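You operate a simulated robot arm through the tools that you are given. There is no shell and no other tool. Be economical: measure what you need, move in short steps, check, and stop when the job is done.

The job below is to be done with a simulated two-armed robot. You get a single attempt, and the scene is never put back.

JOB
Clamp the gripper, test its spring and sort it: good or weak tray.
Fine: the one in the fixture; 20 N or more is good; leave the clamp lever loose. Set down upright: yellow gripper.

The check looks at the end state, three seconds after you hand in, the way a careful person would. Anything else that was tipped, shoved, dropped, spilled or broken makes it a failure.

ROBOT AND FRAMES
Two 6-joint arms with two-finger grippers on one trunk, on a base that drives. Base frame: it is fixed to the floor where the robot stands at the start and does not move with it; the origin is under the middle of the robot, x ahead of it, y to its left, z up; the surface under the hand at the start is at about z = 850. Readings come in mm, degrees, newtons and seconds.
The left shoulder is at the start at [70, 148, 1382], the right one opposite. With the tool pointing down near the work surface each hand reaches from about 280 to 560 mm from the robot's upright axis, wherever it stands, measured 20 degrees to its own side. Places, roughly: clamp lever [500, -100, 900]. Payload 2.69 kg a hand.
The tool frame of a hand sits at the grasp point between the pads (the TCP): z along the fingers, y along the line on which they close. The tips reach 20 mm beyond it. Largest opening 100 mm; the body of the gripper starts 63 mm behind the TCP.
Orientation is that of the tool frame in the base frame, as [roll, pitch, yaw] about the fixed x, y, z axes, in that order (R = Rz(yaw) Ry(pitch) Rx(roll)). With the fingers straight down and closing along the base's y, the tool's x points along the base's -x, its y along +y and its z along -z.

CONTROLS
- The arms move only by the tool servo_tool. It takes "left_deltas", "right_deltas" or both (then of equal length, played together; a hand with none holds still); each is a list of rows, each a list of 7 numbers: the gripper command, from -1 (shut) to 1 (fully open), values between in proportion, then the shift along the tool's x, y, z in units of 250 mm (1.0 is 250 mm), then the turn, a rotation vector about the tool's x, y, z in units of 120 degrees (1.0 is 120 degrees). In form: [[fingers, tx, ty, tz, wx, wy, wz], ...]. A call has 1 to 8 rows; each row is the pose to reach, as a shift and turn from the pose commanded when the call began, along the tool's axes at that moment. A call with a number of a shift or a turn outside -1 to 1 is refused whole. Each row takes 0.2 s and may step no farther than 50 mm and 8.6 degrees from the row before; otherwise, or with a gripper value out of range, the whole call is refused. A pose out of reach is approached as far as the arm can. The call stops where the force on the tool passes 40 N (or 10 N more than at its start, if that is more) or the arm is blocked; 0.2 s more then pass. The fingers move at their own pace (about 45 mm/s each) and stop on an object; they squeeze with about 44 N. The grip force told is the motor's: it shows also when the fingers shut on nothing. Time passes only in rows, and 0.2 s behind the last, so rows that repeat a pose let the fingers close. The reply holds the time, the measured pose of the TCP, the force on the tool along the base axes, the opening and the grip force, in the units named above and with some noise, with the torque about the TCP (base axes, N m) and any sound that the robot's microphone picked up.
- Cameras (640 x 400 px; columns grow to the right, rows downward): "scene" is now at [110, -12.1, 1572.9]; the picture's right is [-0.20, -0.98, -0.00], its down [-0.89, 0.18, -0.42] and it looks along [0.41, -0.08, -0.91] (base axes); focal length 256 px, centre (320, 200). "left" rides on the left gripper at [70, 19, -99] in its tool frame; the picture's right is [-0.26, 0.97, 0.00], its down [-0.75, -0.20, -0.63] and it looks along [-0.61, -0.16, 0.78] (tool axes); focal length 230 px, centre (320, 200). "right" rides on the right gripper at [70, -19, -99] in its tool frame; the picture's right is [0.26, 0.97, 0.00], its down [-0.75, 0.20, -0.63] and it looks along [-0.61, 0.16, 0.78] (tool axes); focal length 230 px, centre (320, 200). There is no depth. A picture from a camera that has moved, and an enlarged one, comes with that camera's place and axes in the base frame and with its lens.
- grab_frame(camera): a new picture of that camera. It takes no simulated time.
- slide_trunk(by): slides the trunk up (or, below 0, down) by that many mm; the arms and the scene camera ride with it, the base frame stays. It gives what a move gives, with no picture.
- drive_base(legs): drives the robot by 1 to 6 legs, each [ahead, turn to the left] in mm and degrees, along the robot's own axes; the way and the turn of a leg run together, so that a leg with both is an arc; at most 1500 mm and 180 degrees a leg. The arms and the cameras ride along, it lands a little off, and it stops where it bumps. It gives what a move gives.
- head_to(pan, tilt): turns the head with the scene camera to pan (to the left, within 86 degrees either way) and tilt (down, from -29 to 69), counted from straight ahead of the robot. It gives what a move gives.
- enlarge(camera, box): a new picture of the part [left, top, right, bottom] of that camera's present view, enlarged. It takes no simulated time.
- job_done(): hands the job in; it is judged then, once.

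Go step by step. Nothing tells you exact positions but the pictures and the camera data: compare them with the known pose of the tool, close in by small moves and look again before you grip or let go. The budget is 120 turns and 92 pictures, counting those below and the enlarged ones. Unless the task says otherwise, let go and move clear before handing in, and close with one line.

The tools are called after ">>>" by a JSON object that holds its "op" and its "data". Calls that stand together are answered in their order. servo_tool: Moves the arms, as the interface text tells. Its arguments: {"type":"object","properties":{"left_deltas":{"type":"array","items":{"type":"array","items":{"type":"number"}}},"right_deltas":{"type":"array","items":{"type":"array","items":{"type":"number"}}}},"required":[]} The other tools are called the same way: slide_trunk (by) slides the trunk up or down; drive_base (legs) drives the base; head_to (pan, tilt) turns the head that bears the scene camera; grab_frame (camera) takes a picture; enlarge (camera, box) takes an enlarged picture of a part of a camera's view; job_done () hands the job in.

At the start:

```text
time_s: 0.0
left_tool_pos: [516.7, 103.8, 1000.7]
left_tool_rot: [-179.9, 0.1, -179.9]
left_force: [-0.3, -1.1, 0.4]
left_moment: [0.01, 0.0, -0.03]
left_gripper_width: 100.3
left_grip_force: 0.0
right_tool_pos: [441.0, -307.5, 999.8]
right_tool_rot: [-180.0, 0.0, 180.0]
right_force: [-0.8, 0.3, 0.1]
right_moment: [-0.03, 0.0, 0.0]
right_gripper_width: 99.7
right_grip_force: 0.1
trunk travel left (down, up): [-940.0, 0.0]
robot x, y, heading: [-1.2, -1.2, -0.0]
head pan, tilt: [-11.3, 65.3]
```

scene: 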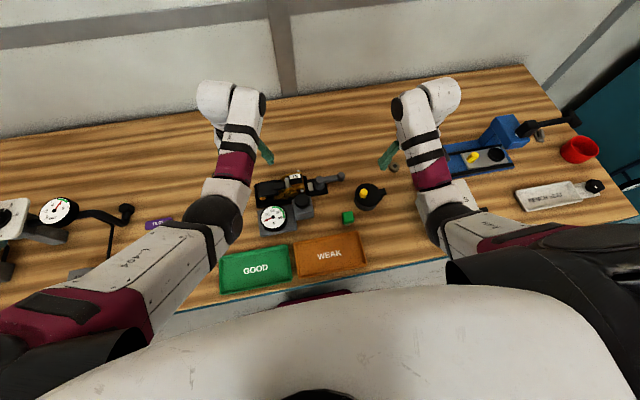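
right: 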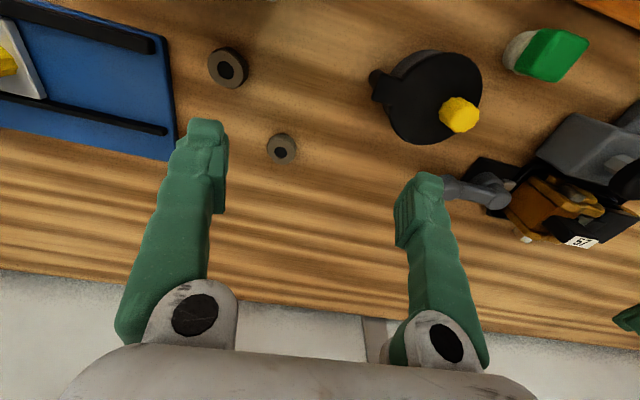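
left: 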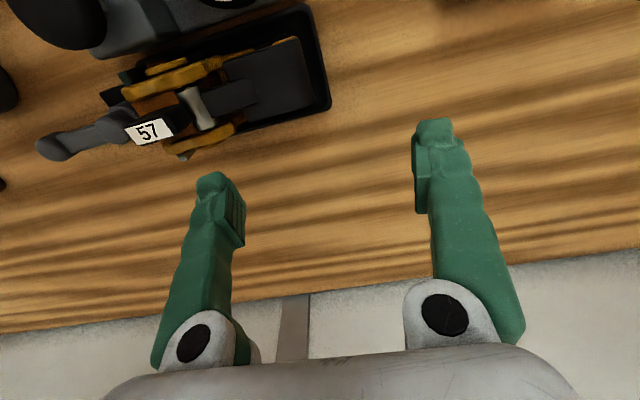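

I see a fixture with a yellow gripper and a dial near the middle, and the GOOD/WEAK trays in front of it. I'll look closer first.

>>> {"op": "enlarge", "data": {"camera": "scene", "box": [210, 150, 410, 275]}}

>>> {"op": "enlarge", "data": {"camera": "left", "box": [0, 0, 340, 212]}}

>>> {"op": "enlarge", "data": {"camera": "right", "box": [360, 20, 640, 270]}}

```text
3.20 times, centred on (310, 212) of scene
camera zoom: at [110.0, -12.1, 1572.9], right [-0.2, -0.98, 0.0], down [-0.89, 0.18, -0.42], along [0.41, -0.08, -0.91], focal length 819 px, centre (352, 160)
```

zoom: 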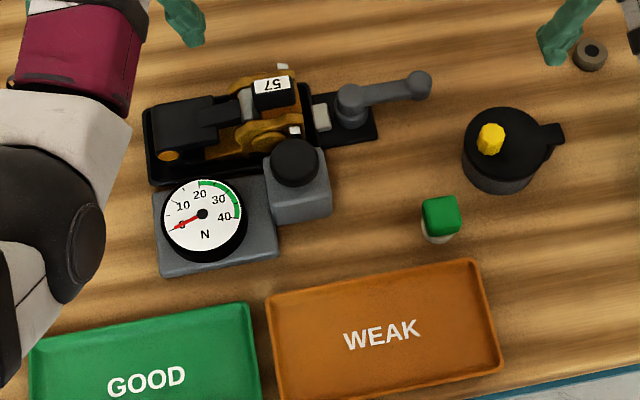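

```text
1.88 times, centred on (170, 106) of left
camera zoom: at [448.1, 122.2, 1098.1], right [0.26, 0.97, 0.0], down [0.75, -0.2, 0.63], along [0.61, -0.16, -0.78], focal length 433 px, centre (602, 377)
```

zoom: 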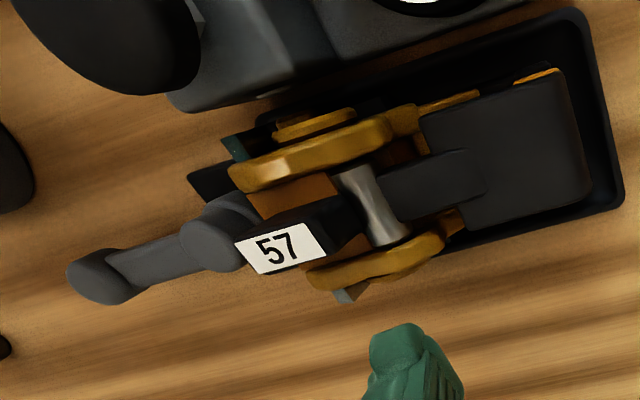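

```text
1.60 times, centred on (500, 145) of right
camera zoom: at [370.9, -325.3, 1097.8], right [-0.26, 0.97, 0.0], down [0.75, 0.2, 0.63], along [0.61, 0.16, -0.78], focal length 368 px, centre (32, 288)
```

zoom: 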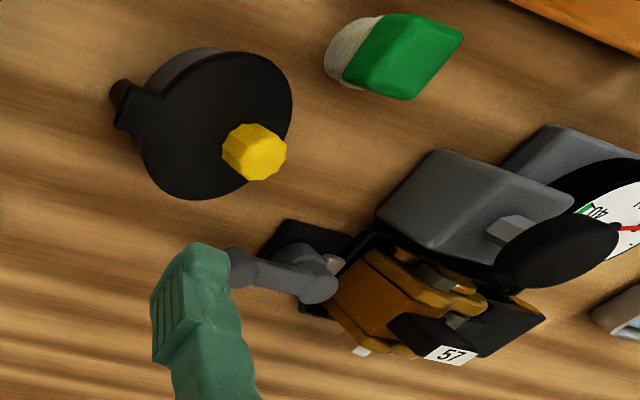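

The fixture holds a yellow gripper tagged 57, next to a dial with a black knob. I'll look at the wider scene to rule out other fixtures.

>>> {"op": "head_to", "data": {"pan": 45, "tilt": 50}}

>>> {"op": "grab_frame", "data": {"camera": "scene"}}

>>> {"op": "head_to", "data": {"pan": 0, "tilt": 60}}

>>> {"op": "grab_frame", "data": {"camera": "scene"}}

```text
time_s: 1.2
left_tool_pos: [518.8, 102.3, 999.3]
left_tool_rot: [-179.9, 0.1, -179.9]
left_force: [-0.2, -0.8, -0.3]
left_moment: [-0.04, -0.03, -0.01]
left_gripper_width: 99.9
left_grip_force: 0.0
right_tool_pos: [440.0, -305.9, 999.9]
right_tool_rot: [-180.0, 0.0, -180.0]
right_force: [-0.2, -0.4, 0.9]
right_moment: [-0.02, -0.01, -0.01]
right_gripper_width: 100.2
right_grip_force: 0.0
trunk travel left (down, up): [-940.0, 0.0]
robot x, y, heading: [1.3, -2.7, -0.2]
head pan, tilt: [45.0, 50.0]
```

```text
85 pictures are left
camera scene: at [105.3, 54.1, 1591.4], right [0.71, -0.71, 0.0], down [-0.54, -0.54, -0.64], along [0.45, 0.45, -0.77], focal length 256 px, centre (320, 200)
```

scene: 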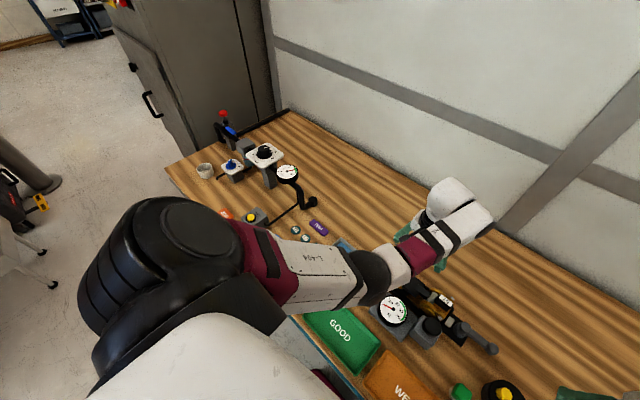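

```text
time_s: 2.4
left_tool_pos: [517.0, 103.0, 999.9]
left_tool_rot: [-179.9, 0.1, -179.9]
left_force: [0.4, -0.9, -0.4]
left_moment: [0.0, -0.02, 0.0]
left_gripper_width: 100.3
left_grip_force: 0.1
right_tool_pos: [440.6, -306.5, 999.0]
right_tool_rot: [179.9, 0.0, 179.9]
right_force: [0.5, -0.2, -0.4]
right_moment: [0.0, -0.01, -0.02]
right_gripper_width: 100.0
right_grip_force: 0.2
trunk travel left (down, up): [-940.0, 0.0]
robot x, y, heading: [0.3, 0.7, 0.1]
head pan, tilt: [0.0, 60.0]
```

```text
84 pictures are left
camera scene: at [117.4, -0.1, 1578.8], right [0.0, -1.0, 0.0], down [-0.87, 0.0, -0.5], along [0.5, 0.0, -0.87], focal length 256 px, centre (320, 200)
```

scene: 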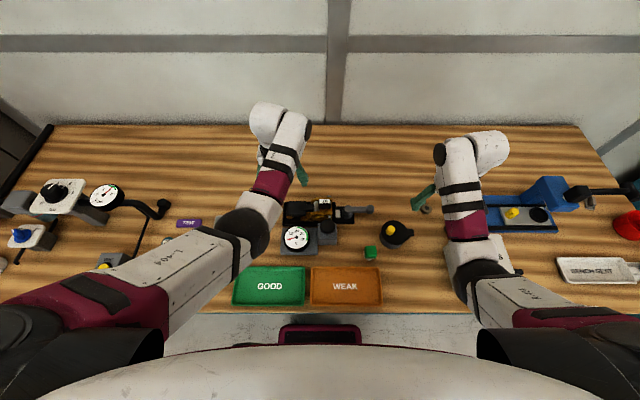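

I'll move the left hand back and higher to see the fixture from the robot's side, and the right hand closer to the lever.

>>> {"op": "servo_tool", "data": {"left_deltas": [[1, 0.15, -0.05, -0.05, 0, 0, 0], [1, 0.3, -0.1, -0.1, 0, 0, 0], [1, 0.45, -0.15, -0.14, 0, 0, 0], [1, 0.56, -0.2, -0.16, 0, 0, 0]], "right_deltas": [[1, 0, 0.1, -0.05, 0, 0, 0], [1, 0, 0.2, -0.1, 0, 0, 0], [1, 0, 0.3, -0.1, 0, 0, 0], [1, 0, 0.4, -0.1, 0, 0, 0]]}}

>>> {"op": "grab_frame", "data": {"camera": "left"}}

>>> {"op": "grab_frame", "data": {"camera": "right"}}

```text
time_s: 3.1
left_tool_pos: [470.2, 166.9, 1032.1]
left_tool_rot: [172.2, 3.5, -176.0]
left_force: [0.0, 0.3, 0.0]
left_moment: [-0.01, 0.03, 0.01]
left_gripper_width: 100.1
left_grip_force: 0.1
left hand out of reach, approached as far as the arm can: row 2, 3
right_tool_pos: [453.1, -246.2, 1004.5]
right_tool_rot: [-179.8, 0.0, -179.9]
right_force: [-0.4, -0.2, -0.4]
right_moment: [0.0, 0.01, -0.01]
right_gripper_width: 100.0
right_grip_force: 0.0
right hand out of reach, approached as far as the arm can: row 1, 2, 3
trunk travel left (down, up): [-940.0, 0.0]
robot x, y, heading: [-3.8, -2.0, 0.0]
head pan, tilt: [0.0, 60.0]
stopped in row 3 (left hand): the arm was blocked; the commanded pose is now the measured one
```

```text
83 pictures are left
camera left: at [395.2, 166.0, 1128.2], right [0.18, 0.97, 0.15], down [0.73, -0.23, 0.64], along [0.66, -0.01, -0.75], focal length 230 px, centre (320, 200)
```

left: 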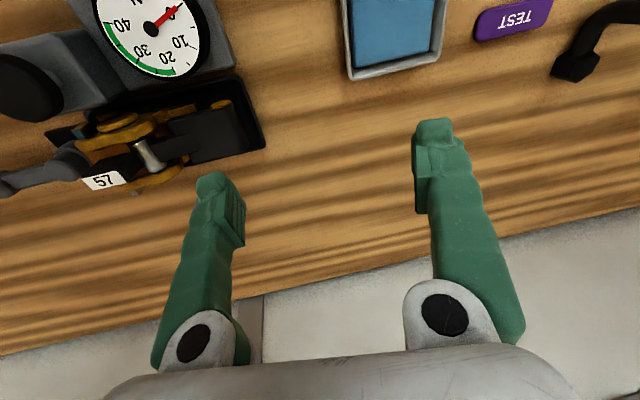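

```text
82 pictures are left
camera right: at [382.8, -263.1, 1102.1], right [-0.26, 0.97, 0.0], down [0.75, 0.2, 0.63], along [0.61, 0.16, -0.78], focal length 230 px, centre (320, 200)
```

right: 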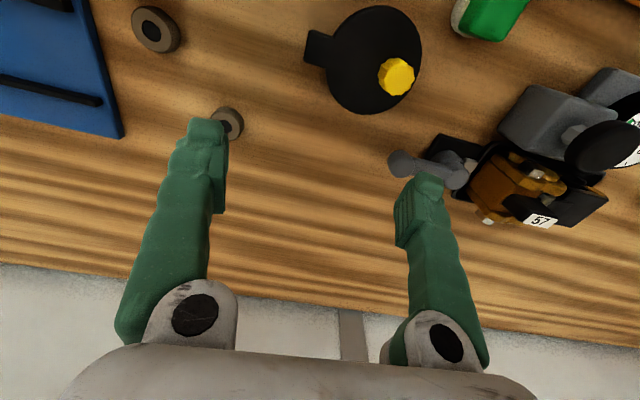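

The reach is limited from here. I'll zoom tightly on the fixture from several cameras to understand its parts.

>>> {"op": "enlarge", "data": {"camera": "scene", "box": [272, 190, 384, 260]}}

>>> {"op": "enlarge", "data": {"camera": "right", "box": [380, 60, 640, 240]}}

>>> {"op": "enlarge", "data": {"camera": "left", "box": [0, 0, 280, 210]}}

```text
5.71 times, centred on (328, 225) of scene
camera zoom: at [117.7, 4.6, 1578.8], right [0.0, -1.0, 0.0], down [-0.87, 0.0, -0.5], along [0.5, 0.0, -0.87], focal length 1463 px, centre (274, 57)
```

zoom: 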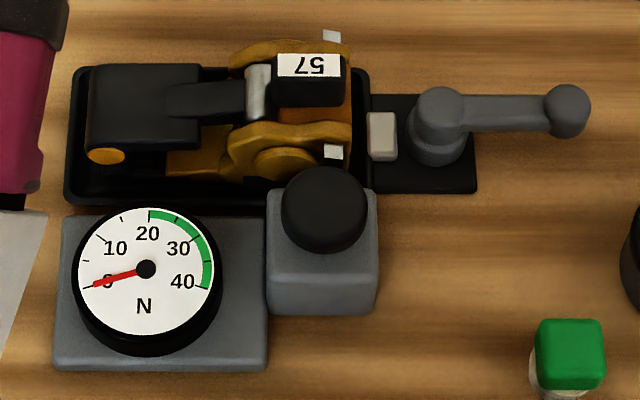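

```text
2.22 times, centred on (510, 150) of right
camera zoom: at [382.8, -263.1, 1102.1], right [-0.26, 0.97, 0.0], down [0.75, 0.2, 0.63], along [0.61, 0.16, -0.78], focal length 511 px, centre (-102, 311)
```

zoom: 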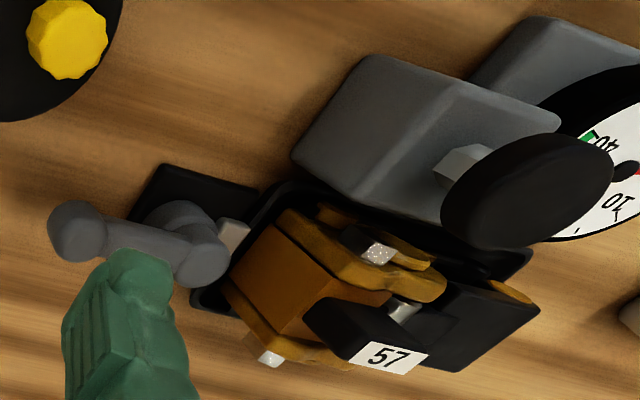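

```text
1.90 times, centred on (140, 105) of left
camera zoom: at [395.2, 166.0, 1128.2], right [0.18, 0.97, 0.15], down [0.73, -0.23, 0.64], along [0.66, -0.01, -0.75], focal length 438 px, centre (663, 381)
```

zoom: 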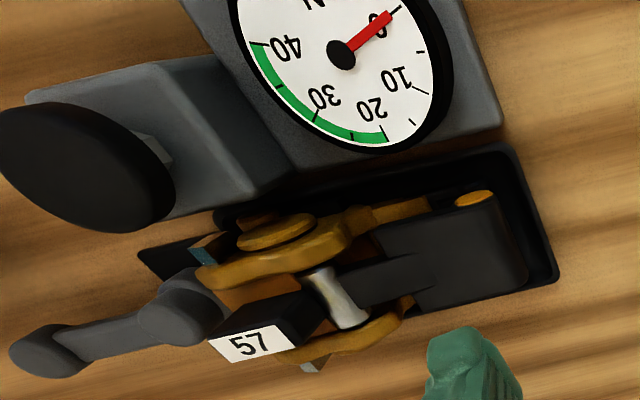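

I take the layout as: lever pivot near (479,-85,885) with its tip at about (479,-151,890), test knob top near (406,-19,930), and gripper tag at (480,-13,939). I'll bring the right hand, closed, to the far side of the lever tip.

>>> {"op": "servo_tool", "data": {"right_deltas": [[-1, -0.06, 0.1, 0.06, 0, 0, 0], [-1, -0.12, 0.2, 0.12, 0, 0, 0], [-1, -0.18, 0.3, 0.18, 0, 0, 0], [-1, -0.236, 0.38, 0.24, 0, 0, 0], [-1, -0.236, 0.38, 0.24, 0, 0, 0], [-1, -0.236, 0.38, 0.24, 0, 0, 0]]}}

>>> {"op": "grab_frame", "data": {"camera": "right"}}

>>> {"op": "grab_frame", "data": {"camera": "scene"}}

```text
time_s: 4.5
left_tool_pos: [468.2, 162.3, 1034.0]
left_tool_rot: [172.0, 3.5, -175.9]
left_force: [0.1, -1.0, 0.8]
left_moment: [0.0, -0.01, -0.03]
left_gripper_width: 100.1
left_grip_force: 0.0
right_tool_pos: [510.7, -150.9, 944.7]
right_tool_rot: [180.0, 0.1, -179.9]
right_force: [-0.1, 1.1, 1.0]
right_moment: [-0.01, -0.01, -0.03]
right_gripper_width: 0.3
right_grip_force: 19.1
trunk travel left (down, up): [-940.0, 0.0]
robot x, y, heading: [-2.0, -1.1, 0.2]
head pan, tilt: [0.0, 60.0]
```

```text
78 pictures are left
camera right: at [440.7, -169.4, 1041.9], right [-0.26, 0.97, 0.0], down [0.75, 0.2, 0.63], along [0.61, 0.16, -0.78], focal length 230 px, centre (320, 200)
```

right: 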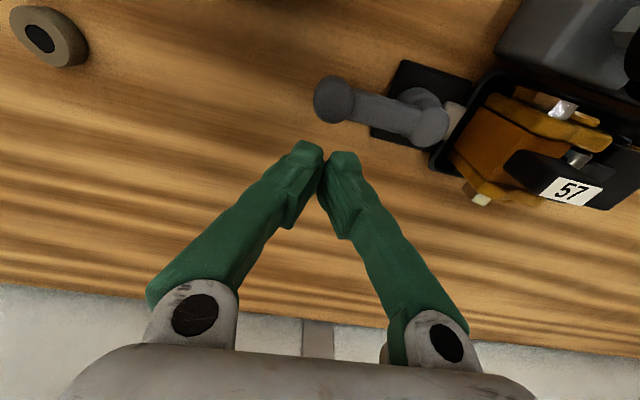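

```text
77 pictures are left
camera scene: at [117.0, -0.7, 1578.8], right [0.0, -1.0, 0.0], down [-0.87, 0.0, -0.5], along [0.5, 0.0, -0.87], focal length 256 px, centre (320, 200)
```

scene: 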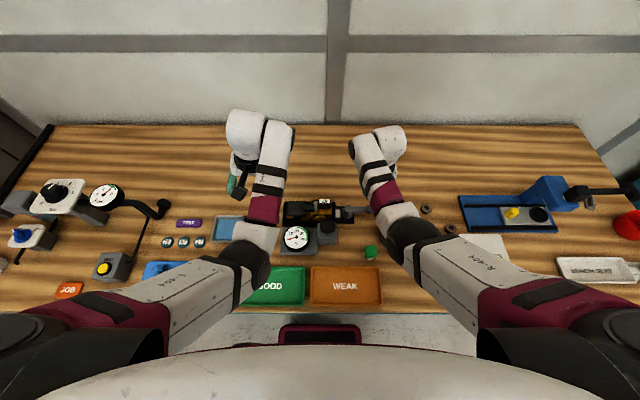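

The lever tip is confirmed at about (480,-151). I'll go down behind it and pull it gently toward the robot.

>>> {"op": "servo_tool", "data": {"right_deltas": [[-1, 0, 0.02, 0.1, 0, 0, 0], [-1, 0, 0.02, 0.2, 0, 0, 0], [-1, 0.04, 0.02, 0.2, 0, 0, 0], [-1, 0.08, 0.02, 0.2, 0, 0, 0], [-1, 0.12, 0.02, 0.2, 0, 0, 0], [-1, 0.16, 0.03, 0.2, 0, 0, 0]]}}

>>> {"op": "grab_frame", "data": {"camera": "right"}}

```text
time_s: 5.9
left_tool_pos: [469.9, 162.3, 1033.4]
left_tool_rot: [172.1, 3.4, -175.9]
left_force: [-1.1, 0.6, -0.6]
left_moment: [-0.03, 0.0, 0.02]
left_gripper_width: 100.0
left_grip_force: 0.1
right_tool_pos: [470.3, -144.8, 893.7]
right_tool_rot: [-180.0, 0.0, -179.8]
right_force: [2.9, -0.2, 0.4]
right_moment: [-0.05, 0.0, -0.05]
right_gripper_width: 0.0
right_grip_force: 29.2
trunk travel left (down, up): [-940.0, 0.0]
robot x, y, heading: [1.2, 0.1, 0.2]
head pan, tilt: [0.0, 60.0]
```

```text
76 pictures are left
camera right: at [400.9, -163.6, 991.5], right [-0.26, 0.97, 0.0], down [0.75, 0.2, 0.63], along [0.61, 0.16, -0.78], focal length 230 px, centre (320, 200)
```

right: 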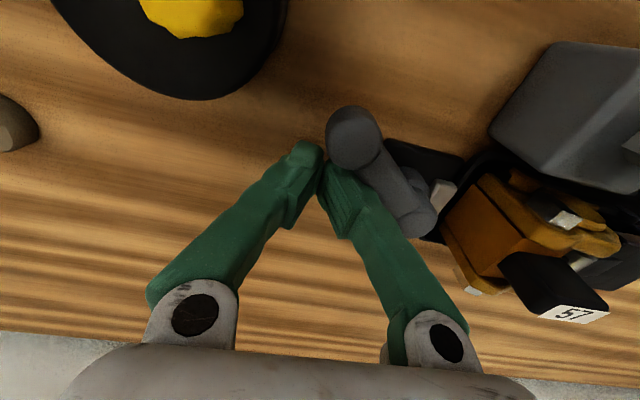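

The lever swings freely this way. I'll follow its arc and watch the force.

>>> {"op": "servo_tool", "data": {"right_deltas": [[-1, 0.045, 0.01, 0, 0, 0, 0], [-1, 0.088, 0.028, 0, 0, 0, 0], [-1, 0.122, 0.052, 0, 0, 0, 0], [-1, 0.152, 0.08, 0, 0, 0, 0], [-1, 0.176, 0.115, 0, 0, 0, 0], [-1, 0.196, 0.152, 0, 0, 0, 0]]}}

>>> {"op": "grab_frame", "data": {"camera": "right"}}

```text
time_s: 7.5
left_tool_pos: [470.0, 167.0, 1031.9]
left_tool_rot: [172.0, 3.7, -175.9]
left_force: [1.0, 0.3, 0.3]
left_moment: [0.02, -0.02, -0.02]
left_gripper_width: 100.1
left_grip_force: 0.1
right_tool_pos: [446.9, -179.4, 900.9]
right_tool_rot: [-172.9, 2.6, 178.2]
right_force: [0.6, 2.8, 0.7]
right_moment: [0.02, -0.01, 0.0]
right_gripper_width: 0.0
right_grip_force: 29.0
trunk travel left (down, up): [-940.0, 0.0]
robot x, y, heading: [1.1, 0.4, 0.4]
head pan, tilt: [0.0, 60.0]
stopped in row 6 (right hand): the arm was blocked; the commanded pose is now the measured one
```

```text
75 pictures are left
camera right: at [372.0, -183.6, 996.6], right [-0.22, 0.97, -0.13], down [0.73, 0.25, 0.63], along [0.65, 0.05, -0.76], focal length 230 px, centre (320, 200)
```

right: 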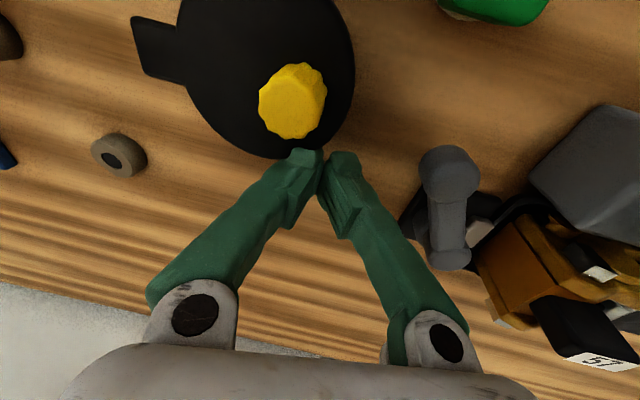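

The lever turned about 85°, then the arm hit its inner reach limit. I'll lift clear and back the base off a bit so this area sits in comfortable reach.

>>> {"op": "servo_tool", "data": {"right_deltas": [[-1, 0, 0, -0.12, -0.03, 0.01, -0.007], [-1, 0, 0, -0.25, -0.059, 0.022, -0.015]]}}

>>> {"op": "drive_base", "data": {"legs": [[-90, 0]]}}

>>> {"op": "grab_frame", "data": {"camera": "scene"}}

```text
time_s: 8.1
left_tool_pos: [471.1, 164.0, 1032.7]
left_tool_rot: [172.0, 3.5, -175.9]
left_force: [0.1, 0.0, 0.8]
left_moment: [-0.02, 0.02, 0.06]
left_gripper_width: 100.3
left_grip_force: 0.1
right_tool_pos: [441.1, -169.7, 961.7]
right_tool_rot: [179.7, -0.3, 179.9]
right_force: [0.1, 0.0, -1.0]
right_moment: [-0.02, 0.0, 0.02]
right_gripper_width: 0.0
right_grip_force: 29.8
trunk travel left (down, up): [-940.0, 0.0]
robot x, y, heading: [1.2, -2.8, 0.3]
head pan, tilt: [0.0, 60.0]
```

```text
time_s: 9.2
left_tool_pos: [388.1, 164.0, 1028.4]
left_tool_rot: [171.8, 2.8, -176.1]
left_force: [0.1, -0.6, -0.3]
left_moment: [-0.04, 0.05, -0.01]
left_gripper_width: 99.9
left_grip_force: 0.0
right_tool_pos: [359.3, -173.0, 958.4]
right_tool_rot: [179.8, -0.7, 179.8]
right_force: [0.4, 0.3, 0.3]
right_moment: [0.02, 0.03, 0.0]
right_gripper_width: 0.0
right_grip_force: 29.8
trunk travel left (down, up): [-940.0, 0.0]
robot x, y, heading: [-92.4, -0.1, 0.1]
head pan, tilt: [0.0, 60.0]
```

```text
74 pictures are left
camera scene: at [41.3, -0.2, 1578.1], right [0.0, -1.0, 0.0], down [-0.87, 0.0, -0.49], along [0.49, 0.0, -0.87], focal length 256 px, centre (320, 200)
```

scene: 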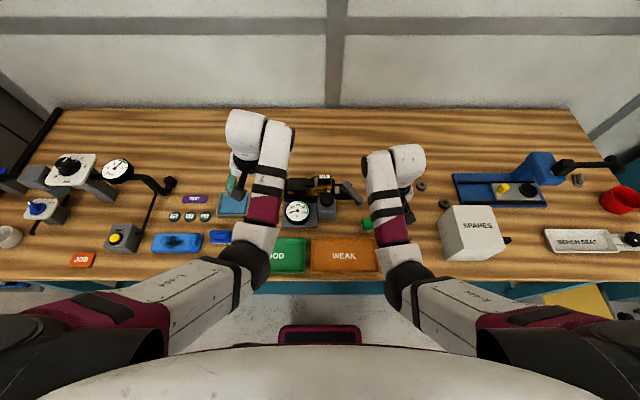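

>>> {"op": "enlarge", "data": {"camera": "scene", "box": [272, 165, 384, 235]}}

```text
5.71 times, centred on (328, 200) of scene
camera zoom: at [41.3, -0.2, 1578.1], right [0.0, -1.0, 0.0], down [-0.87, 0.0, -0.49], along [0.49, 0.0, -0.87], focal length 1463 px, centre (274, 200)
```

zoom: 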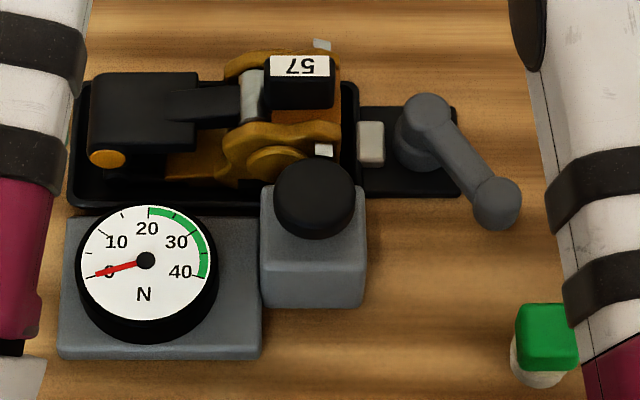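

The lever is at roughly 60°. I'll place the finger behind it again and keep sweeping.

>>> {"op": "servo_tool", "data": {"right_deltas": [[-1, -0.13, 0.04, 0, 0, 0, 0], [-1, -0.26, 0.07, 0, 0, 0, 0], [-1, -0.39, 0.11, 0, 0, 0, 0], [-1, -0.4, 0.12, 0.02, 0, 0, 0]]}}

>>> {"op": "grab_frame", "data": {"camera": "right"}}

```text
time_s: 10.2
left_tool_pos: [373.7, 164.2, 1034.1]
left_tool_rot: [171.9, 3.7, -175.9]
left_force: [-0.8, 0.2, -0.3]
left_moment: [-0.03, 0.0, -0.01]
left_gripper_width: 100.0
left_grip_force: 0.0
right_tool_pos: [448.6, -142.4, 956.5]
right_tool_rot: [179.7, 0.0, 179.6]
right_force: [0.0, -0.3, -0.3]
right_moment: [-0.05, 0.0, -0.01]
right_gripper_width: 0.0
right_grip_force: 29.9
trunk travel left (down, up): [-940.0, 0.0]
robot x, y, heading: [-95.3, -2.2, 0.0]
head pan, tilt: [0.0, 60.0]
```

```text
72 pictures are left
camera right: at [378.5, -162.1, 1054.7], right [-0.25, 0.97, 0.0], down [0.75, 0.19, 0.63], along [0.61, 0.16, -0.78], focal length 230 px, centre (320, 200)
```

right: 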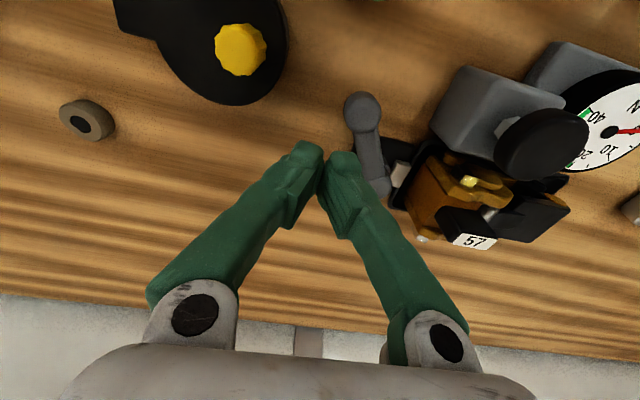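

>>> {"op": "servo_tool", "data": {"right_deltas": [[-1, 0, 0, 0.13, 0, 0, 0], [-1, 0, 0, 0.25, 0, 0, 0], [-1, 0.03, 0.04, 0.25, 0, 0, 0], [-1, 0.05, 0.08, 0.25, 0, 0, 0], [-1, 0.065, 0.11, 0.25, 0, 0, 0], [-1, 0.076, 0.136, 0.25, 0, 0, 0]]}}

>>> {"op": "grab_frame", "data": {"camera": "right"}}

```text
time_s: 11.6
left_tool_pos: [377.7, 164.5, 1033.4]
left_tool_rot: [171.9, 3.4, -175.9]
left_force: [-0.1, 0.5, 0.0]
left_moment: [0.03, -0.02, -0.01]
left_gripper_width: 99.6
left_grip_force: 0.0
right_tool_pos: [425.5, -115.7, 898.9]
right_tool_rot: [179.8, -0.2, 179.8]
right_force: [0.0, -0.5, 0.9]
right_moment: [-0.02, 0.01, -0.04]
right_gripper_width: 0.0
right_grip_force: 29.5
right hand out of reach, approached as far as the arm can: row 2, 3, 4, 5, 6
trunk travel left (down, up): [-940.0, 0.0]
robot x, y, heading: [-92.6, 3.0, 0.2]
head pan, tilt: [0.0, 60.0]
```

```text
71 pictures are left
camera right: at [355.8, -134.3, 996.4], right [-0.25, 0.97, 0.0], down [0.75, 0.19, 0.63], along [0.61, 0.16, -0.78], focal length 230 px, centre (320, 200)
```

right: 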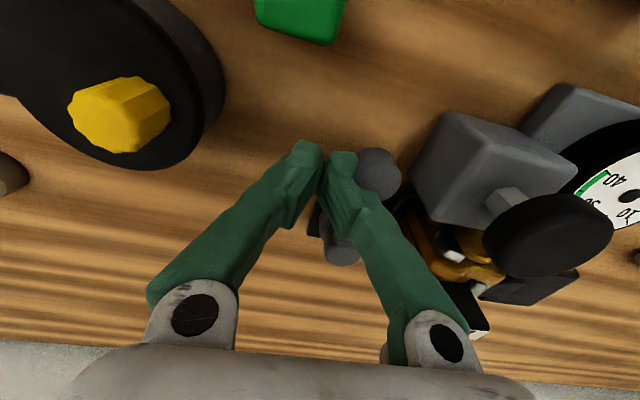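

The lever is near 85° with almost no force yet. I'll continue the sweep.

>>> {"op": "servo_tool", "data": {"right_deltas": [[-1, 0.0, 0.03, 0, 0, 0, 0], [-1, 0.0, 0.06, 0, 0, 0, 0], [-1, 0.0, 0.09, 0, 0, 0, 0]]}}

>>> {"op": "grab_frame", "data": {"camera": "right"}}

>>> {"op": "enlarge", "data": {"camera": "scene", "box": [272, 165, 384, 235]}}

```text
time_s: 12.4
left_tool_pos: [376.0, 153.2, 1035.0]
left_tool_rot: [171.5, 3.4, -176.1]
left_force: [0.4, 0.6, -1.0]
left_moment: [-0.06, 0.11, 0.01]
left_gripper_width: 100.0
left_grip_force: 0.0
right_tool_pos: [422.7, -110.3, 902.3]
right_tool_rot: [-179.7, 0.0, 179.6]
right_force: [-9.2, -42.5, 31.0]
right_moment: [0.21, 0.47, 0.2]
right_gripper_width: 0.1
right_grip_force: 29.2
trunk travel left (down, up): [-940.0, 0.0]
robot x, y, heading: [-92.2, -2.2, -0.7]
head pan, tilt: [0.0, 60.0]
```

```text
70 pictures are left
camera right: at [353.7, -128.1, 1000.2], right [-0.25, 0.97, 0.0], down [0.75, 0.2, 0.63], along [0.61, 0.15, -0.78], focal length 230 px, centre (320, 200)
```

right: 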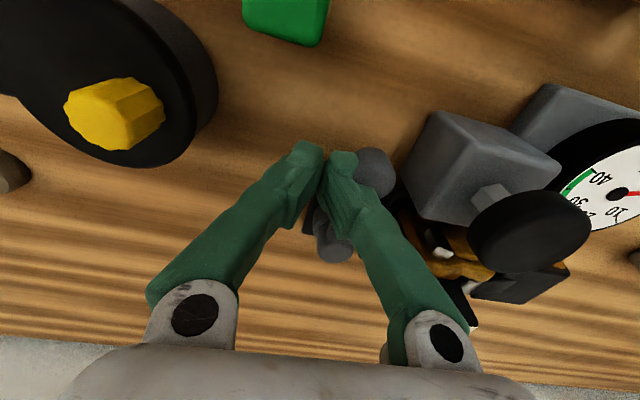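

```text
5.71 times, centred on (328, 200) of scene
camera zoom: at [24.1, -15.8, 1579.2], right [-0.01, -1.0, -0.01], down [-0.87, 0.01, -0.5], along [0.5, 0.0, -0.87], focal length 1463 px, centre (274, 200)
```

zoom: 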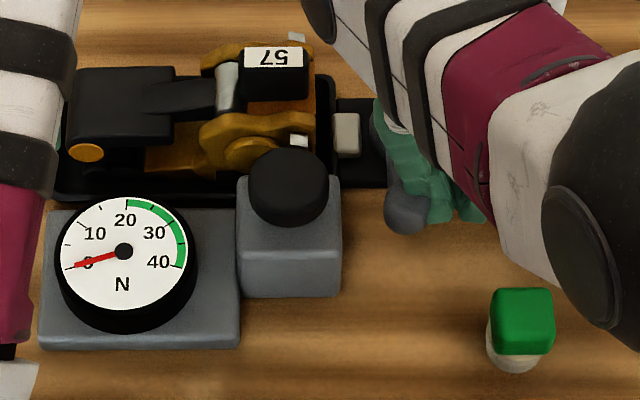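

The force jumped to about 42 N, so this is either the clamp tightening or an end stop. I'll back off and look.

>>> {"op": "servo_tool", "data": {"right_deltas": [[-1, 0.0, -0.05, 0, 0, 0, 0], [-1, 0.0, -0.15, 0.0, 0, 0, 0], [-1, 0.0, -0.2, -0.15, 0, 0, 0], [-1, 0.0, -0.3, -0.28, 0, 0, 0]]}}

>>> {"op": "enlarge", "data": {"camera": "scene", "box": [272, 165, 384, 235]}}

>>> {"op": "grab_frame", "data": {"camera": "right"}}

```text
time_s: 13.4
left_tool_pos: [375.9, 161.5, 1035.7]
left_tool_rot: [171.9, 3.7, -176.1]
left_force: [-0.2, -0.1, -0.3]
left_moment: [0.0, 0.05, 0.0]
left_gripper_width: 100.2
left_grip_force: 0.1
right_tool_pos: [420.1, -172.0, 970.7]
right_tool_rot: [179.6, -0.2, 179.7]
right_force: [0.1, -0.2, 0.4]
right_moment: [0.0, -0.01, -0.03]
right_gripper_width: 0.0
right_grip_force: 29.6
trunk travel left (down, up): [-940.0, 0.0]
robot x, y, heading: [-94.0, 0.7, 0.1]
head pan, tilt: [0.0, 60.0]
```

```text
5.71 times, centred on (328, 200) of scene
camera zoom: at [22.1, -3.4, 1579.0], right [0.0, -1.0, 0.0], down [-0.87, 0.0, -0.5], along [0.5, 0.0, -0.87], focal length 1463 px, centre (274, 200)
```

zoom: 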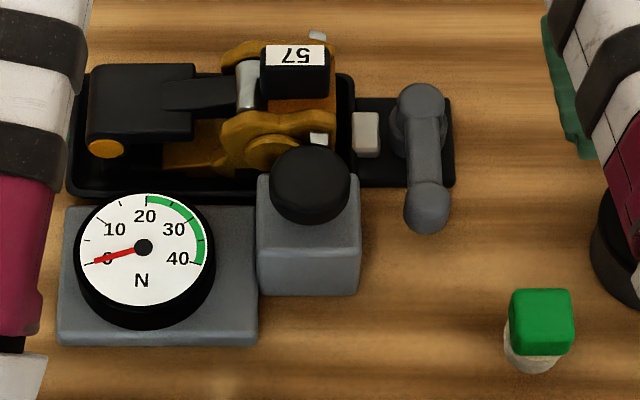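

```text
67 pictures are left
camera right: at [351.8, -189.9, 1068.7], right [-0.25, 0.97, 0.01], down [0.75, 0.19, 0.63], along [0.61, 0.16, -0.78], focal length 230 px, centre (320, 200)
```

right: 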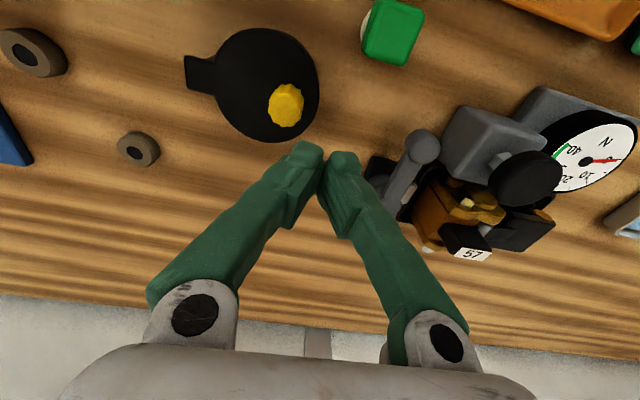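

>>> {"op": "enlarge", "data": {"camera": "right", "box": [350, 120, 470, 250]}}

>>> {"op": "enlarge", "data": {"camera": "scene", "box": [310, 170, 358, 200]}}

```text
3.08 times, centred on (410, 185) of right
camera zoom: at [351.8, -189.9, 1068.7], right [-0.25, 0.97, 0.01], down [0.75, 0.19, 0.63], along [0.61, 0.16, -0.78], focal length 708 px, centre (43, 246)
```

zoom: 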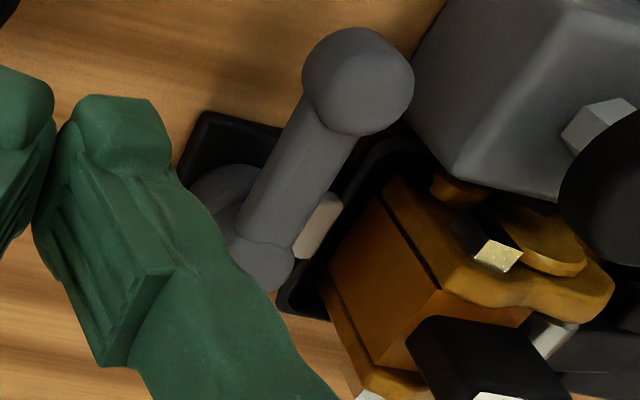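

```text
13.33 times, centred on (334, 185) of scene
camera zoom: at [22.1, -3.4, 1579.0], right [0.0, -1.0, 0.0], down [-0.87, 0.0, -0.5], along [0.5, 0.0, -0.87], focal length 3413 px, centre (133, 400)
```

zoom: 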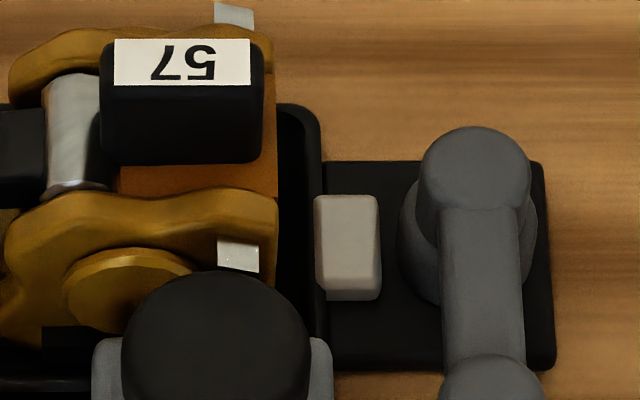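

The jaw hasn't moved measurably in this direction, so the clamping side may be the other way. I'll lower the trunk slightly for reach, then put the closed fingers on the lever's inner side.

>>> {"op": "slide_trunk", "data": {"by": -20}}

>>> {"op": "servo_tool", "data": {"right_deltas": [[-1, -0.02, 0.14, -0.03, 0, 0, 0], [-1, -0.05, 0.28, -0.05, 0, 0, 0], [-1, -0.08, 0.42, -0.05, 0, 0, 0], [-1, -0.084, 0.43, -0.05, 0, 0, 0]]}}

>>> {"op": "grab_frame", "data": {"camera": "right"}}

```text
time_s: 14.1
left_tool_pos: [377.0, 162.1, 1013.4]
left_tool_rot: [171.8, 3.6, -176.0]
left_force: [0.8, 0.0, -0.6]
left_moment: [-0.03, 0.03, 0.03]
left_gripper_width: 99.8
left_grip_force: 0.2
right_tool_pos: [424.0, -168.6, 949.8]
right_tool_rot: [179.7, 0.0, 179.8]
right_force: [0.0, 0.3, 0.3]
right_moment: [0.01, 0.0, -0.02]
right_gripper_width: 0.0
right_grip_force: 29.5
trunk travel left (down, up): [-920.0, 20.0]
robot x, y, heading: [-91.8, 0.6, 0.0]
head pan, tilt: [0.0, 60.0]
```

```text
time_s: 15.1
left_tool_pos: [375.6, 163.9, 1013.3]
left_tool_rot: [171.9, 3.4, -175.9]
left_force: [0.4, 0.4, -0.3]
left_moment: [-0.01, 0.02, -0.01]
left_gripper_width: 100.0
left_grip_force: 0.1
right_tool_pos: [445.7, -60.3, 961.6]
right_tool_rot: [179.9, 0.0, 179.8]
right_force: [0.0, 1.0, 0.3]
right_moment: [0.01, -0.01, 0.0]
right_gripper_width: 0.1
right_grip_force: 29.0
trunk travel left (down, up): [-920.0, 20.0]
robot x, y, heading: [-96.7, 0.3, 0.1]
head pan, tilt: [0.0, 60.0]
```

```text
64 pictures are left
camera right: at [376.1, -79.1, 1061.0], right [-0.25, 0.97, 0.0], down [0.75, 0.2, 0.63], along [0.61, 0.16, -0.78], focal length 230 px, centre (320, 200)
```

right: 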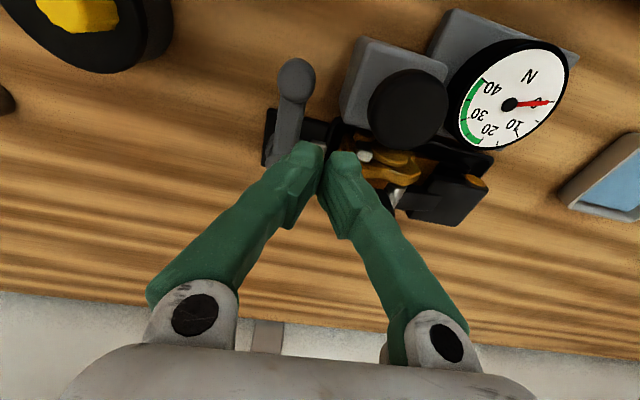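

>>> {"op": "servo_tool", "data": {"right_deltas": [[-1, 0.015, -0.015, 0.0, 0, 0, 0], [-1, 0.015, -0.015, 0.13, 0, 0, 0], [-1, 0.015, -0.015, 0.25, 0, 0, 0], [-1, 0.04, -0.06, 0.25, 0, 0, 0], [-1, 0.055, -0.11, 0.25, 0, 0, 0], [-1, 0.043, -0.163, 0.25, 0, 0, 0], [-1, 0.023, -0.21, 0.25, 0, 0, 0], [-1, -0.013, -0.25, 0.25, 0, 0, 0]]}}

>>> {"op": "grab_frame", "data": {"camera": "right"}}

```text
time_s: 16.1
left_tool_pos: [372.4, 166.1, 1015.1]
left_tool_rot: [172.0, 3.6, -175.8]
left_force: [1.5, 0.5, 0.9]
left_moment: [0.02, 0.01, 0.02]
left_gripper_width: 100.2
left_grip_force: 0.0
right_tool_pos: [438.0, -74.6, 912.6]
right_tool_rot: [179.6, 1.5, -179.6]
right_force: [-7.4, 4.2, 20.9]
right_moment: [-0.05, 0.29, -0.01]
right_gripper_width: 0.0
right_grip_force: 29.3
right hand out of reach, approached as far as the arm can: row 3, 4
trunk travel left (down, up): [-920.0, 20.0]
robot x, y, heading: [-90.2, -0.1, 0.1]
head pan, tilt: [0.0, 60.0]
stopped in row 5 (right hand): the force on the tool passed its limit at 50 N (the readings are from after the stop); the commanded pose is now the measured one
```

```text
63 pictures are left
camera right: at [366.0, -94.9, 1009.3], right [-0.26, 0.96, 0.0], down [0.73, 0.2, 0.65], along [0.63, 0.17, -0.76], focal length 230 px, centre (320, 200)
```

right: 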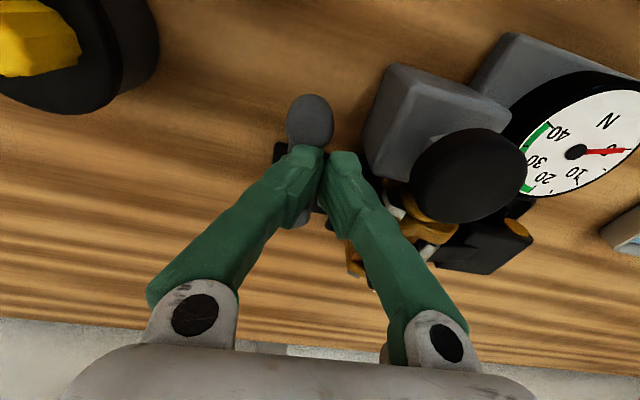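

The fingertip is resting on the lever top because the arm ran out of downward reach. I'll lift, lower the trunk more, and retry slightly further from the lever.

>>> {"op": "servo_tool", "data": {"right_deltas": [[-1, 0, 0, -0.15, 0, 0, 0], [-1, 0, 0.03, -0.3, -0.0, 0.012, 0.0], [-1, 0, 0.04, -0.44, -0.0, 0.012, 0.0]]}}

>>> {"op": "slide_trunk", "data": {"by": -80}}

>>> {"op": "grab_frame", "data": {"camera": "right"}}

```text
time_s: 16.9
left_tool_pos: [375.8, 166.2, 1013.4]
left_tool_rot: [172.0, 3.5, -175.8]
left_force: [0.5, -1.1, -0.4]
left_moment: [-0.01, 0.0, -0.01]
left_gripper_width: 99.9
left_grip_force: 0.1
right_tool_pos: [436.8, -68.4, 1016.6]
right_tool_rot: [179.8, -0.4, -179.8]
right_force: [-0.3, 0.0, 0.4]
right_moment: [0.0, 0.0, -0.02]
right_gripper_width: 0.0
right_grip_force: 29.7
trunk travel left (down, up): [-920.0, 20.0]
robot x, y, heading: [-94.0, 4.4, 0.4]
head pan, tilt: [0.0, 60.0]
```

```text
time_s: 18.1
left_tool_pos: [376.8, 164.7, 932.8]
left_tool_rot: [172.0, 3.4, -175.8]
left_force: [0.4, 0.0, -0.2]
left_moment: [-0.03, 0.0, 0.0]
left_gripper_width: 99.8
left_grip_force: 0.0
right_tool_pos: [437.2, -69.3, 936.7]
right_tool_rot: [179.7, -0.4, -179.8]
right_force: [-0.2, 0.1, 0.9]
right_moment: [0.0, -0.02, -0.02]
right_gripper_width: 0.2
right_grip_force: 28.5
trunk travel left (down, up): [-840.0, 100.0]
robot x, y, heading: [-91.7, 4.8, 0.1]
head pan, tilt: [0.0, 60.0]
```

```text
62 pictures are left
camera right: at [368.4, -87.9, 1035.2], right [-0.26, 0.97, 0.01], down [0.75, 0.2, 0.63], along [0.6, 0.17, -0.78], focal length 230 px, centre (320, 200)
```

right: 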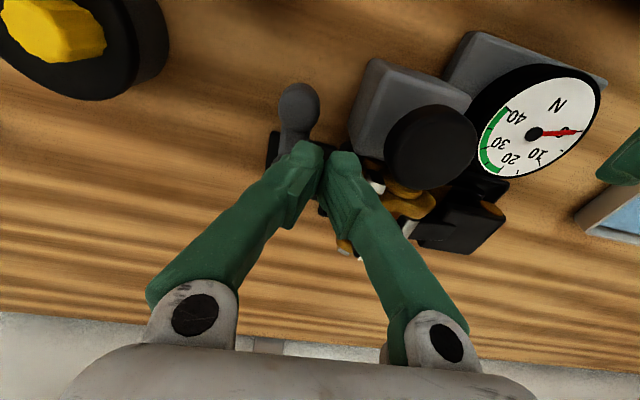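

>>> {"op": "servo_tool", "data": {"right_deltas": [[-1, 0.015, 0.032, 0.0, 0, 0, 0], [-1, 0.015, 0.032, 0.08, 0, 0, 0], [-1, 0.015, 0.032, 0.155, 0, 0, 0]]}}

>>> {"op": "grab_frame", "data": {"camera": "right"}}

```text
time_s: 18.8
left_tool_pos: [373.5, 164.6, 934.4]
left_tool_rot: [171.8, 3.6, -175.8]
left_force: [-0.5, -0.1, 0.6]
left_moment: [0.02, -0.02, 0.0]
left_gripper_width: 100.3
left_grip_force: 0.1
right_tool_pos: [432.8, -59.8, 916.3]
right_tool_rot: [179.9, 0.1, -179.9]
right_force: [-5.0, -2.7, 3.9]
right_moment: [0.18, -0.4, -0.03]
right_gripper_width: 0.2
right_grip_force: 29.1
trunk travel left (down, up): [-840.0, 100.0]
robot x, y, heading: [-94.8, -1.7, 0.1]
head pan, tilt: [0.0, 60.0]
stopped in row 3 (right hand): the force on the tool passed its limit at 44 N (the readings are from after the stop); the commanded pose is now the measured one
```

```text
61 pictures are left
camera right: at [363.2, -79.2, 1014.2], right [-0.26, 0.97, 0.0], down [0.75, 0.2, 0.63], along [0.61, 0.17, -0.78], focal length 230 px, centre (320, 200)
```

right: 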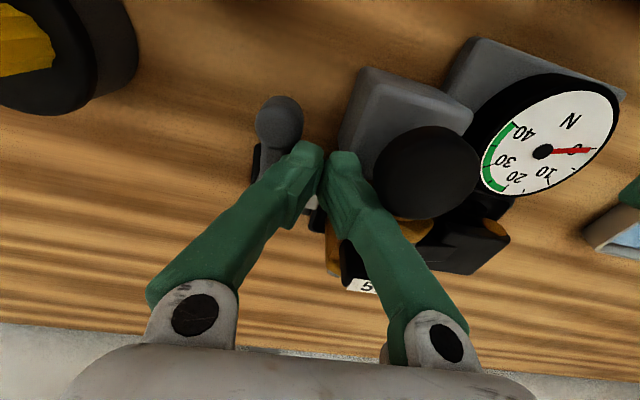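

The fingertip hit the corner of the gauge block. I'll raise and shift away from the block, closer to the pivot, before going down.

>>> {"op": "servo_tool", "data": {"right_deltas": [[-1, 0.0, 0.0, -0.06, 0, 0, 0], [-1, -0.07, -0.016, -0.06, 0, 0, 0], [-1, -0.07, -0.016, 0.0, 0, 0, 0], [-1, -0.07, -0.016, 0.07, 0, 0, 0], [-1, -0.07, -0.016, 0.07, 0, 0, 0]]}}

>>> {"op": "grab_frame", "data": {"camera": "right"}}

```text
time_s: 20.0
left_tool_pos: [371.2, 165.1, 936.0]
left_tool_rot: [171.9, 3.9, -175.9]
left_force: [0.1, -0.6, 0.4]
left_moment: [-0.02, -0.01, 0.0]
left_gripper_width: 100.1
left_grip_force: 0.0
right_tool_pos: [455.9, -63.5, 908.8]
right_tool_rot: [179.8, 1.7, -179.6]
right_force: [-8.4, 3.5, 19.9]
right_moment: [-0.25, 0.29, -0.15]
right_gripper_width: 0.2
right_grip_force: 29.7
trunk travel left (down, up): [-840.0, 100.0]
robot x, y, heading: [-93.8, 3.4, 0.3]
head pan, tilt: [0.0, 60.0]
stopped in row 5 (right hand): the force on the tool passed its limit at 49 N (the readings are from after the stop); the commanded pose is now the measured one
```

```text
60 pictures are left
camera right: at [383.1, -82.2, 1004.7], right [-0.27, 0.96, -0.01], down [0.73, 0.21, 0.65], along [0.63, 0.17, -0.76], focal length 230 px, centre (320, 200)
```

right: 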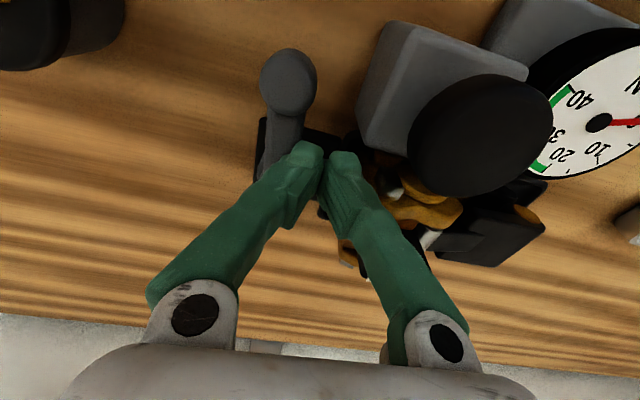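

The gap there is too tight, and the lever sits at a firm 90° end stop, which is most likely the clamped position. I'll lift clear and try the test knob gently while watching the gauge and gripper.

>>> {"op": "servo_tool", "data": {"right_deltas": [[-1, 0.0, 0.0, -0.13, 0, 0.014, 0], [-1, 0.0, 0.0, -0.25, 0, 0.014, 0], [-1, 0.1, 0.08, -0.25, 0, 0.014, 0], [-1, 0.21, 0.178, -0.25, 0, 0.014, 0], [-1, 0.21, 0.178, -0.25, 0, 0.014, 0]]}}

>>> {"op": "grab_frame", "data": {"camera": "right"}}

>>> {"op": "grab_frame", "data": {"camera": "scene"}}

```text
time_s: 21.4
left_tool_pos: [377.4, 166.0, 932.7]
left_tool_rot: [171.8, 3.5, -175.8]
left_force: [0.8, -0.1, -0.5]
left_moment: [-0.02, 0.0, 0.01]
left_gripper_width: 99.9
left_grip_force: 0.0
right_tool_pos: [426.2, -59.6, 969.3]
right_tool_rot: [-176.9, 1.4, 177.0]
right_force: [0.8, 0.6, -0.2]
right_moment: [-0.02, 0.0, 0.02]
right_gripper_width: 0.1
right_grip_force: 30.1
trunk travel left (down, up): [-840.0, 100.0]
robot x, y, heading: [-92.9, -4.5, 0.2]
head pan, tilt: [0.0, 60.0]
stopped in row 5 (right hand): the arm was blocked; the commanded pose is now the measured one
```

```text
59 pictures are left
camera right: at [353.8, -69.4, 1066.6], right [-0.21, 0.98, -0.06], down [0.75, 0.2, 0.64], along [0.63, 0.09, -0.77], focal length 230 px, centre (320, 200)
```

right: 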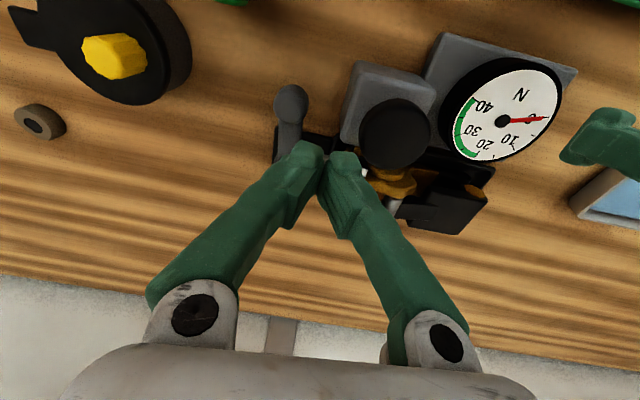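

```text
58 pictures are left
camera scene: at [24.9, 0.9, 1478.8], right [0.0, -1.0, 0.0], down [-0.87, 0.0, -0.5], along [0.5, 0.0, -0.87], focal length 256 px, centre (320, 200)
```

scene: 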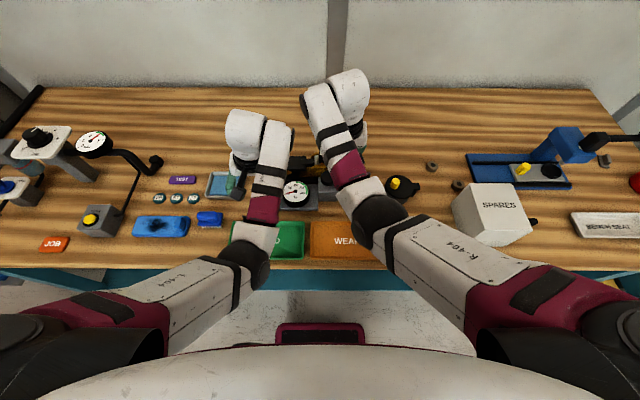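

The right arm is at its limit crossing the middle, so I'll use the left hand instead. I'll raise both hands and turn the base about 20° right so the fixture lies on the left arm's side.

>>> {"op": "servo_tool", "data": {"left_deltas": [[-1, 0, 0, -0.15, 0.034, 0.015, 0.017], [-1, 0, 0, -0.3, 0.068, 0.029, 0.035], [-1, 0, 0, -0.36, 0.068, 0.029, 0.035]], "right_deltas": [[-1, 0, -0.05, -0.05, 0, 0, 0], [-1, 0, -0.1, -0.1, 0, 0, 0], [-1, 0, -0.15, -0.15, 0, 0, 0]]}}

>>> {"op": "drive_base", "data": {"legs": [[0, -20]]}}

>>> {"op": "grab_frame", "data": {"camera": "left"}}

>>> {"op": "grab_frame", "data": {"camera": "scene"}}

```text
time_s: 22.2
left_tool_pos: [414.8, 139.0, 951.6]
left_tool_rot: [179.9, -0.4, -179.8]
left_force: [0.5, 0.3, -0.4]
left_moment: [-0.02, -0.01, -0.02]
left_gripper_width: 29.5
left_grip_force: 0.2
left hand out of reach, approached as far as the arm can: row 1, 2, 3
right_tool_pos: [436.9, -89.4, 993.0]
right_tool_rot: [-177.2, 1.2, 177.2]
right_force: [-0.5, -0.2, 0.4]
right_moment: [0.01, -0.01, 0.0]
right_gripper_width: 0.0
right_grip_force: 29.9
right hand out of reach, approached as far as the arm can: row 2, 3
trunk travel left (down, up): [-840.0, 100.0]
robot x, y, heading: [-91.5, -0.3, 0.0]
head pan, tilt: [0.0, 60.0]
```

```text
time_s: 23.7
left_tool_pos: [432.9, -40.2, 951.0]
left_tool_rot: [179.9, -0.3, 160.3]
left_force: [0.8, -0.3, 0.8]
left_moment: [0.0, 0.1, -0.01]
left_gripper_width: 0.0
left_grip_force: 29.7
right_tool_pos: [375.9, -264.0, 993.4]
right_tool_rot: [-177.0, 1.2, 157.3]
right_force: [-0.8, -0.3, 0.9]
right_moment: [0.0, -0.01, 0.0]
right_gripper_width: 0.0
right_grip_force: 29.2
trunk travel left (down, up): [-840.0, 100.0]
robot x, y, heading: [-91.1, -0.9, -20.0]
head pan, tilt: [0.0, 60.0]
```

```text
57 pictures are left
camera left: at [374.5, 0.0, 1049.7], right [0.57, 0.82, 0.0], down [0.64, -0.44, 0.63], along [0.52, -0.35, -0.78], focal length 230 px, centre (320, 200)
```

left: 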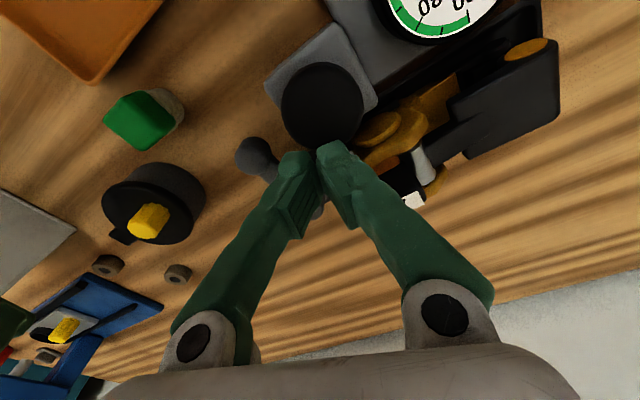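

```text
56 pictures are left
camera scene: at [19.0, -38.8, 1478.8], right [-0.34, -0.94, 0.0], down [-0.82, 0.29, -0.5], along [0.47, -0.17, -0.87], focal length 256 px, centre (320, 200)
```

scene: 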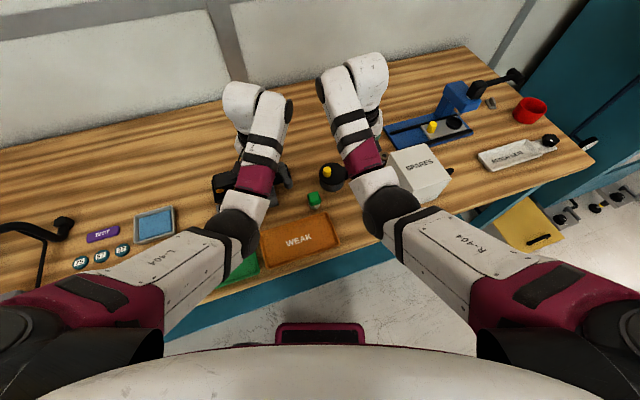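

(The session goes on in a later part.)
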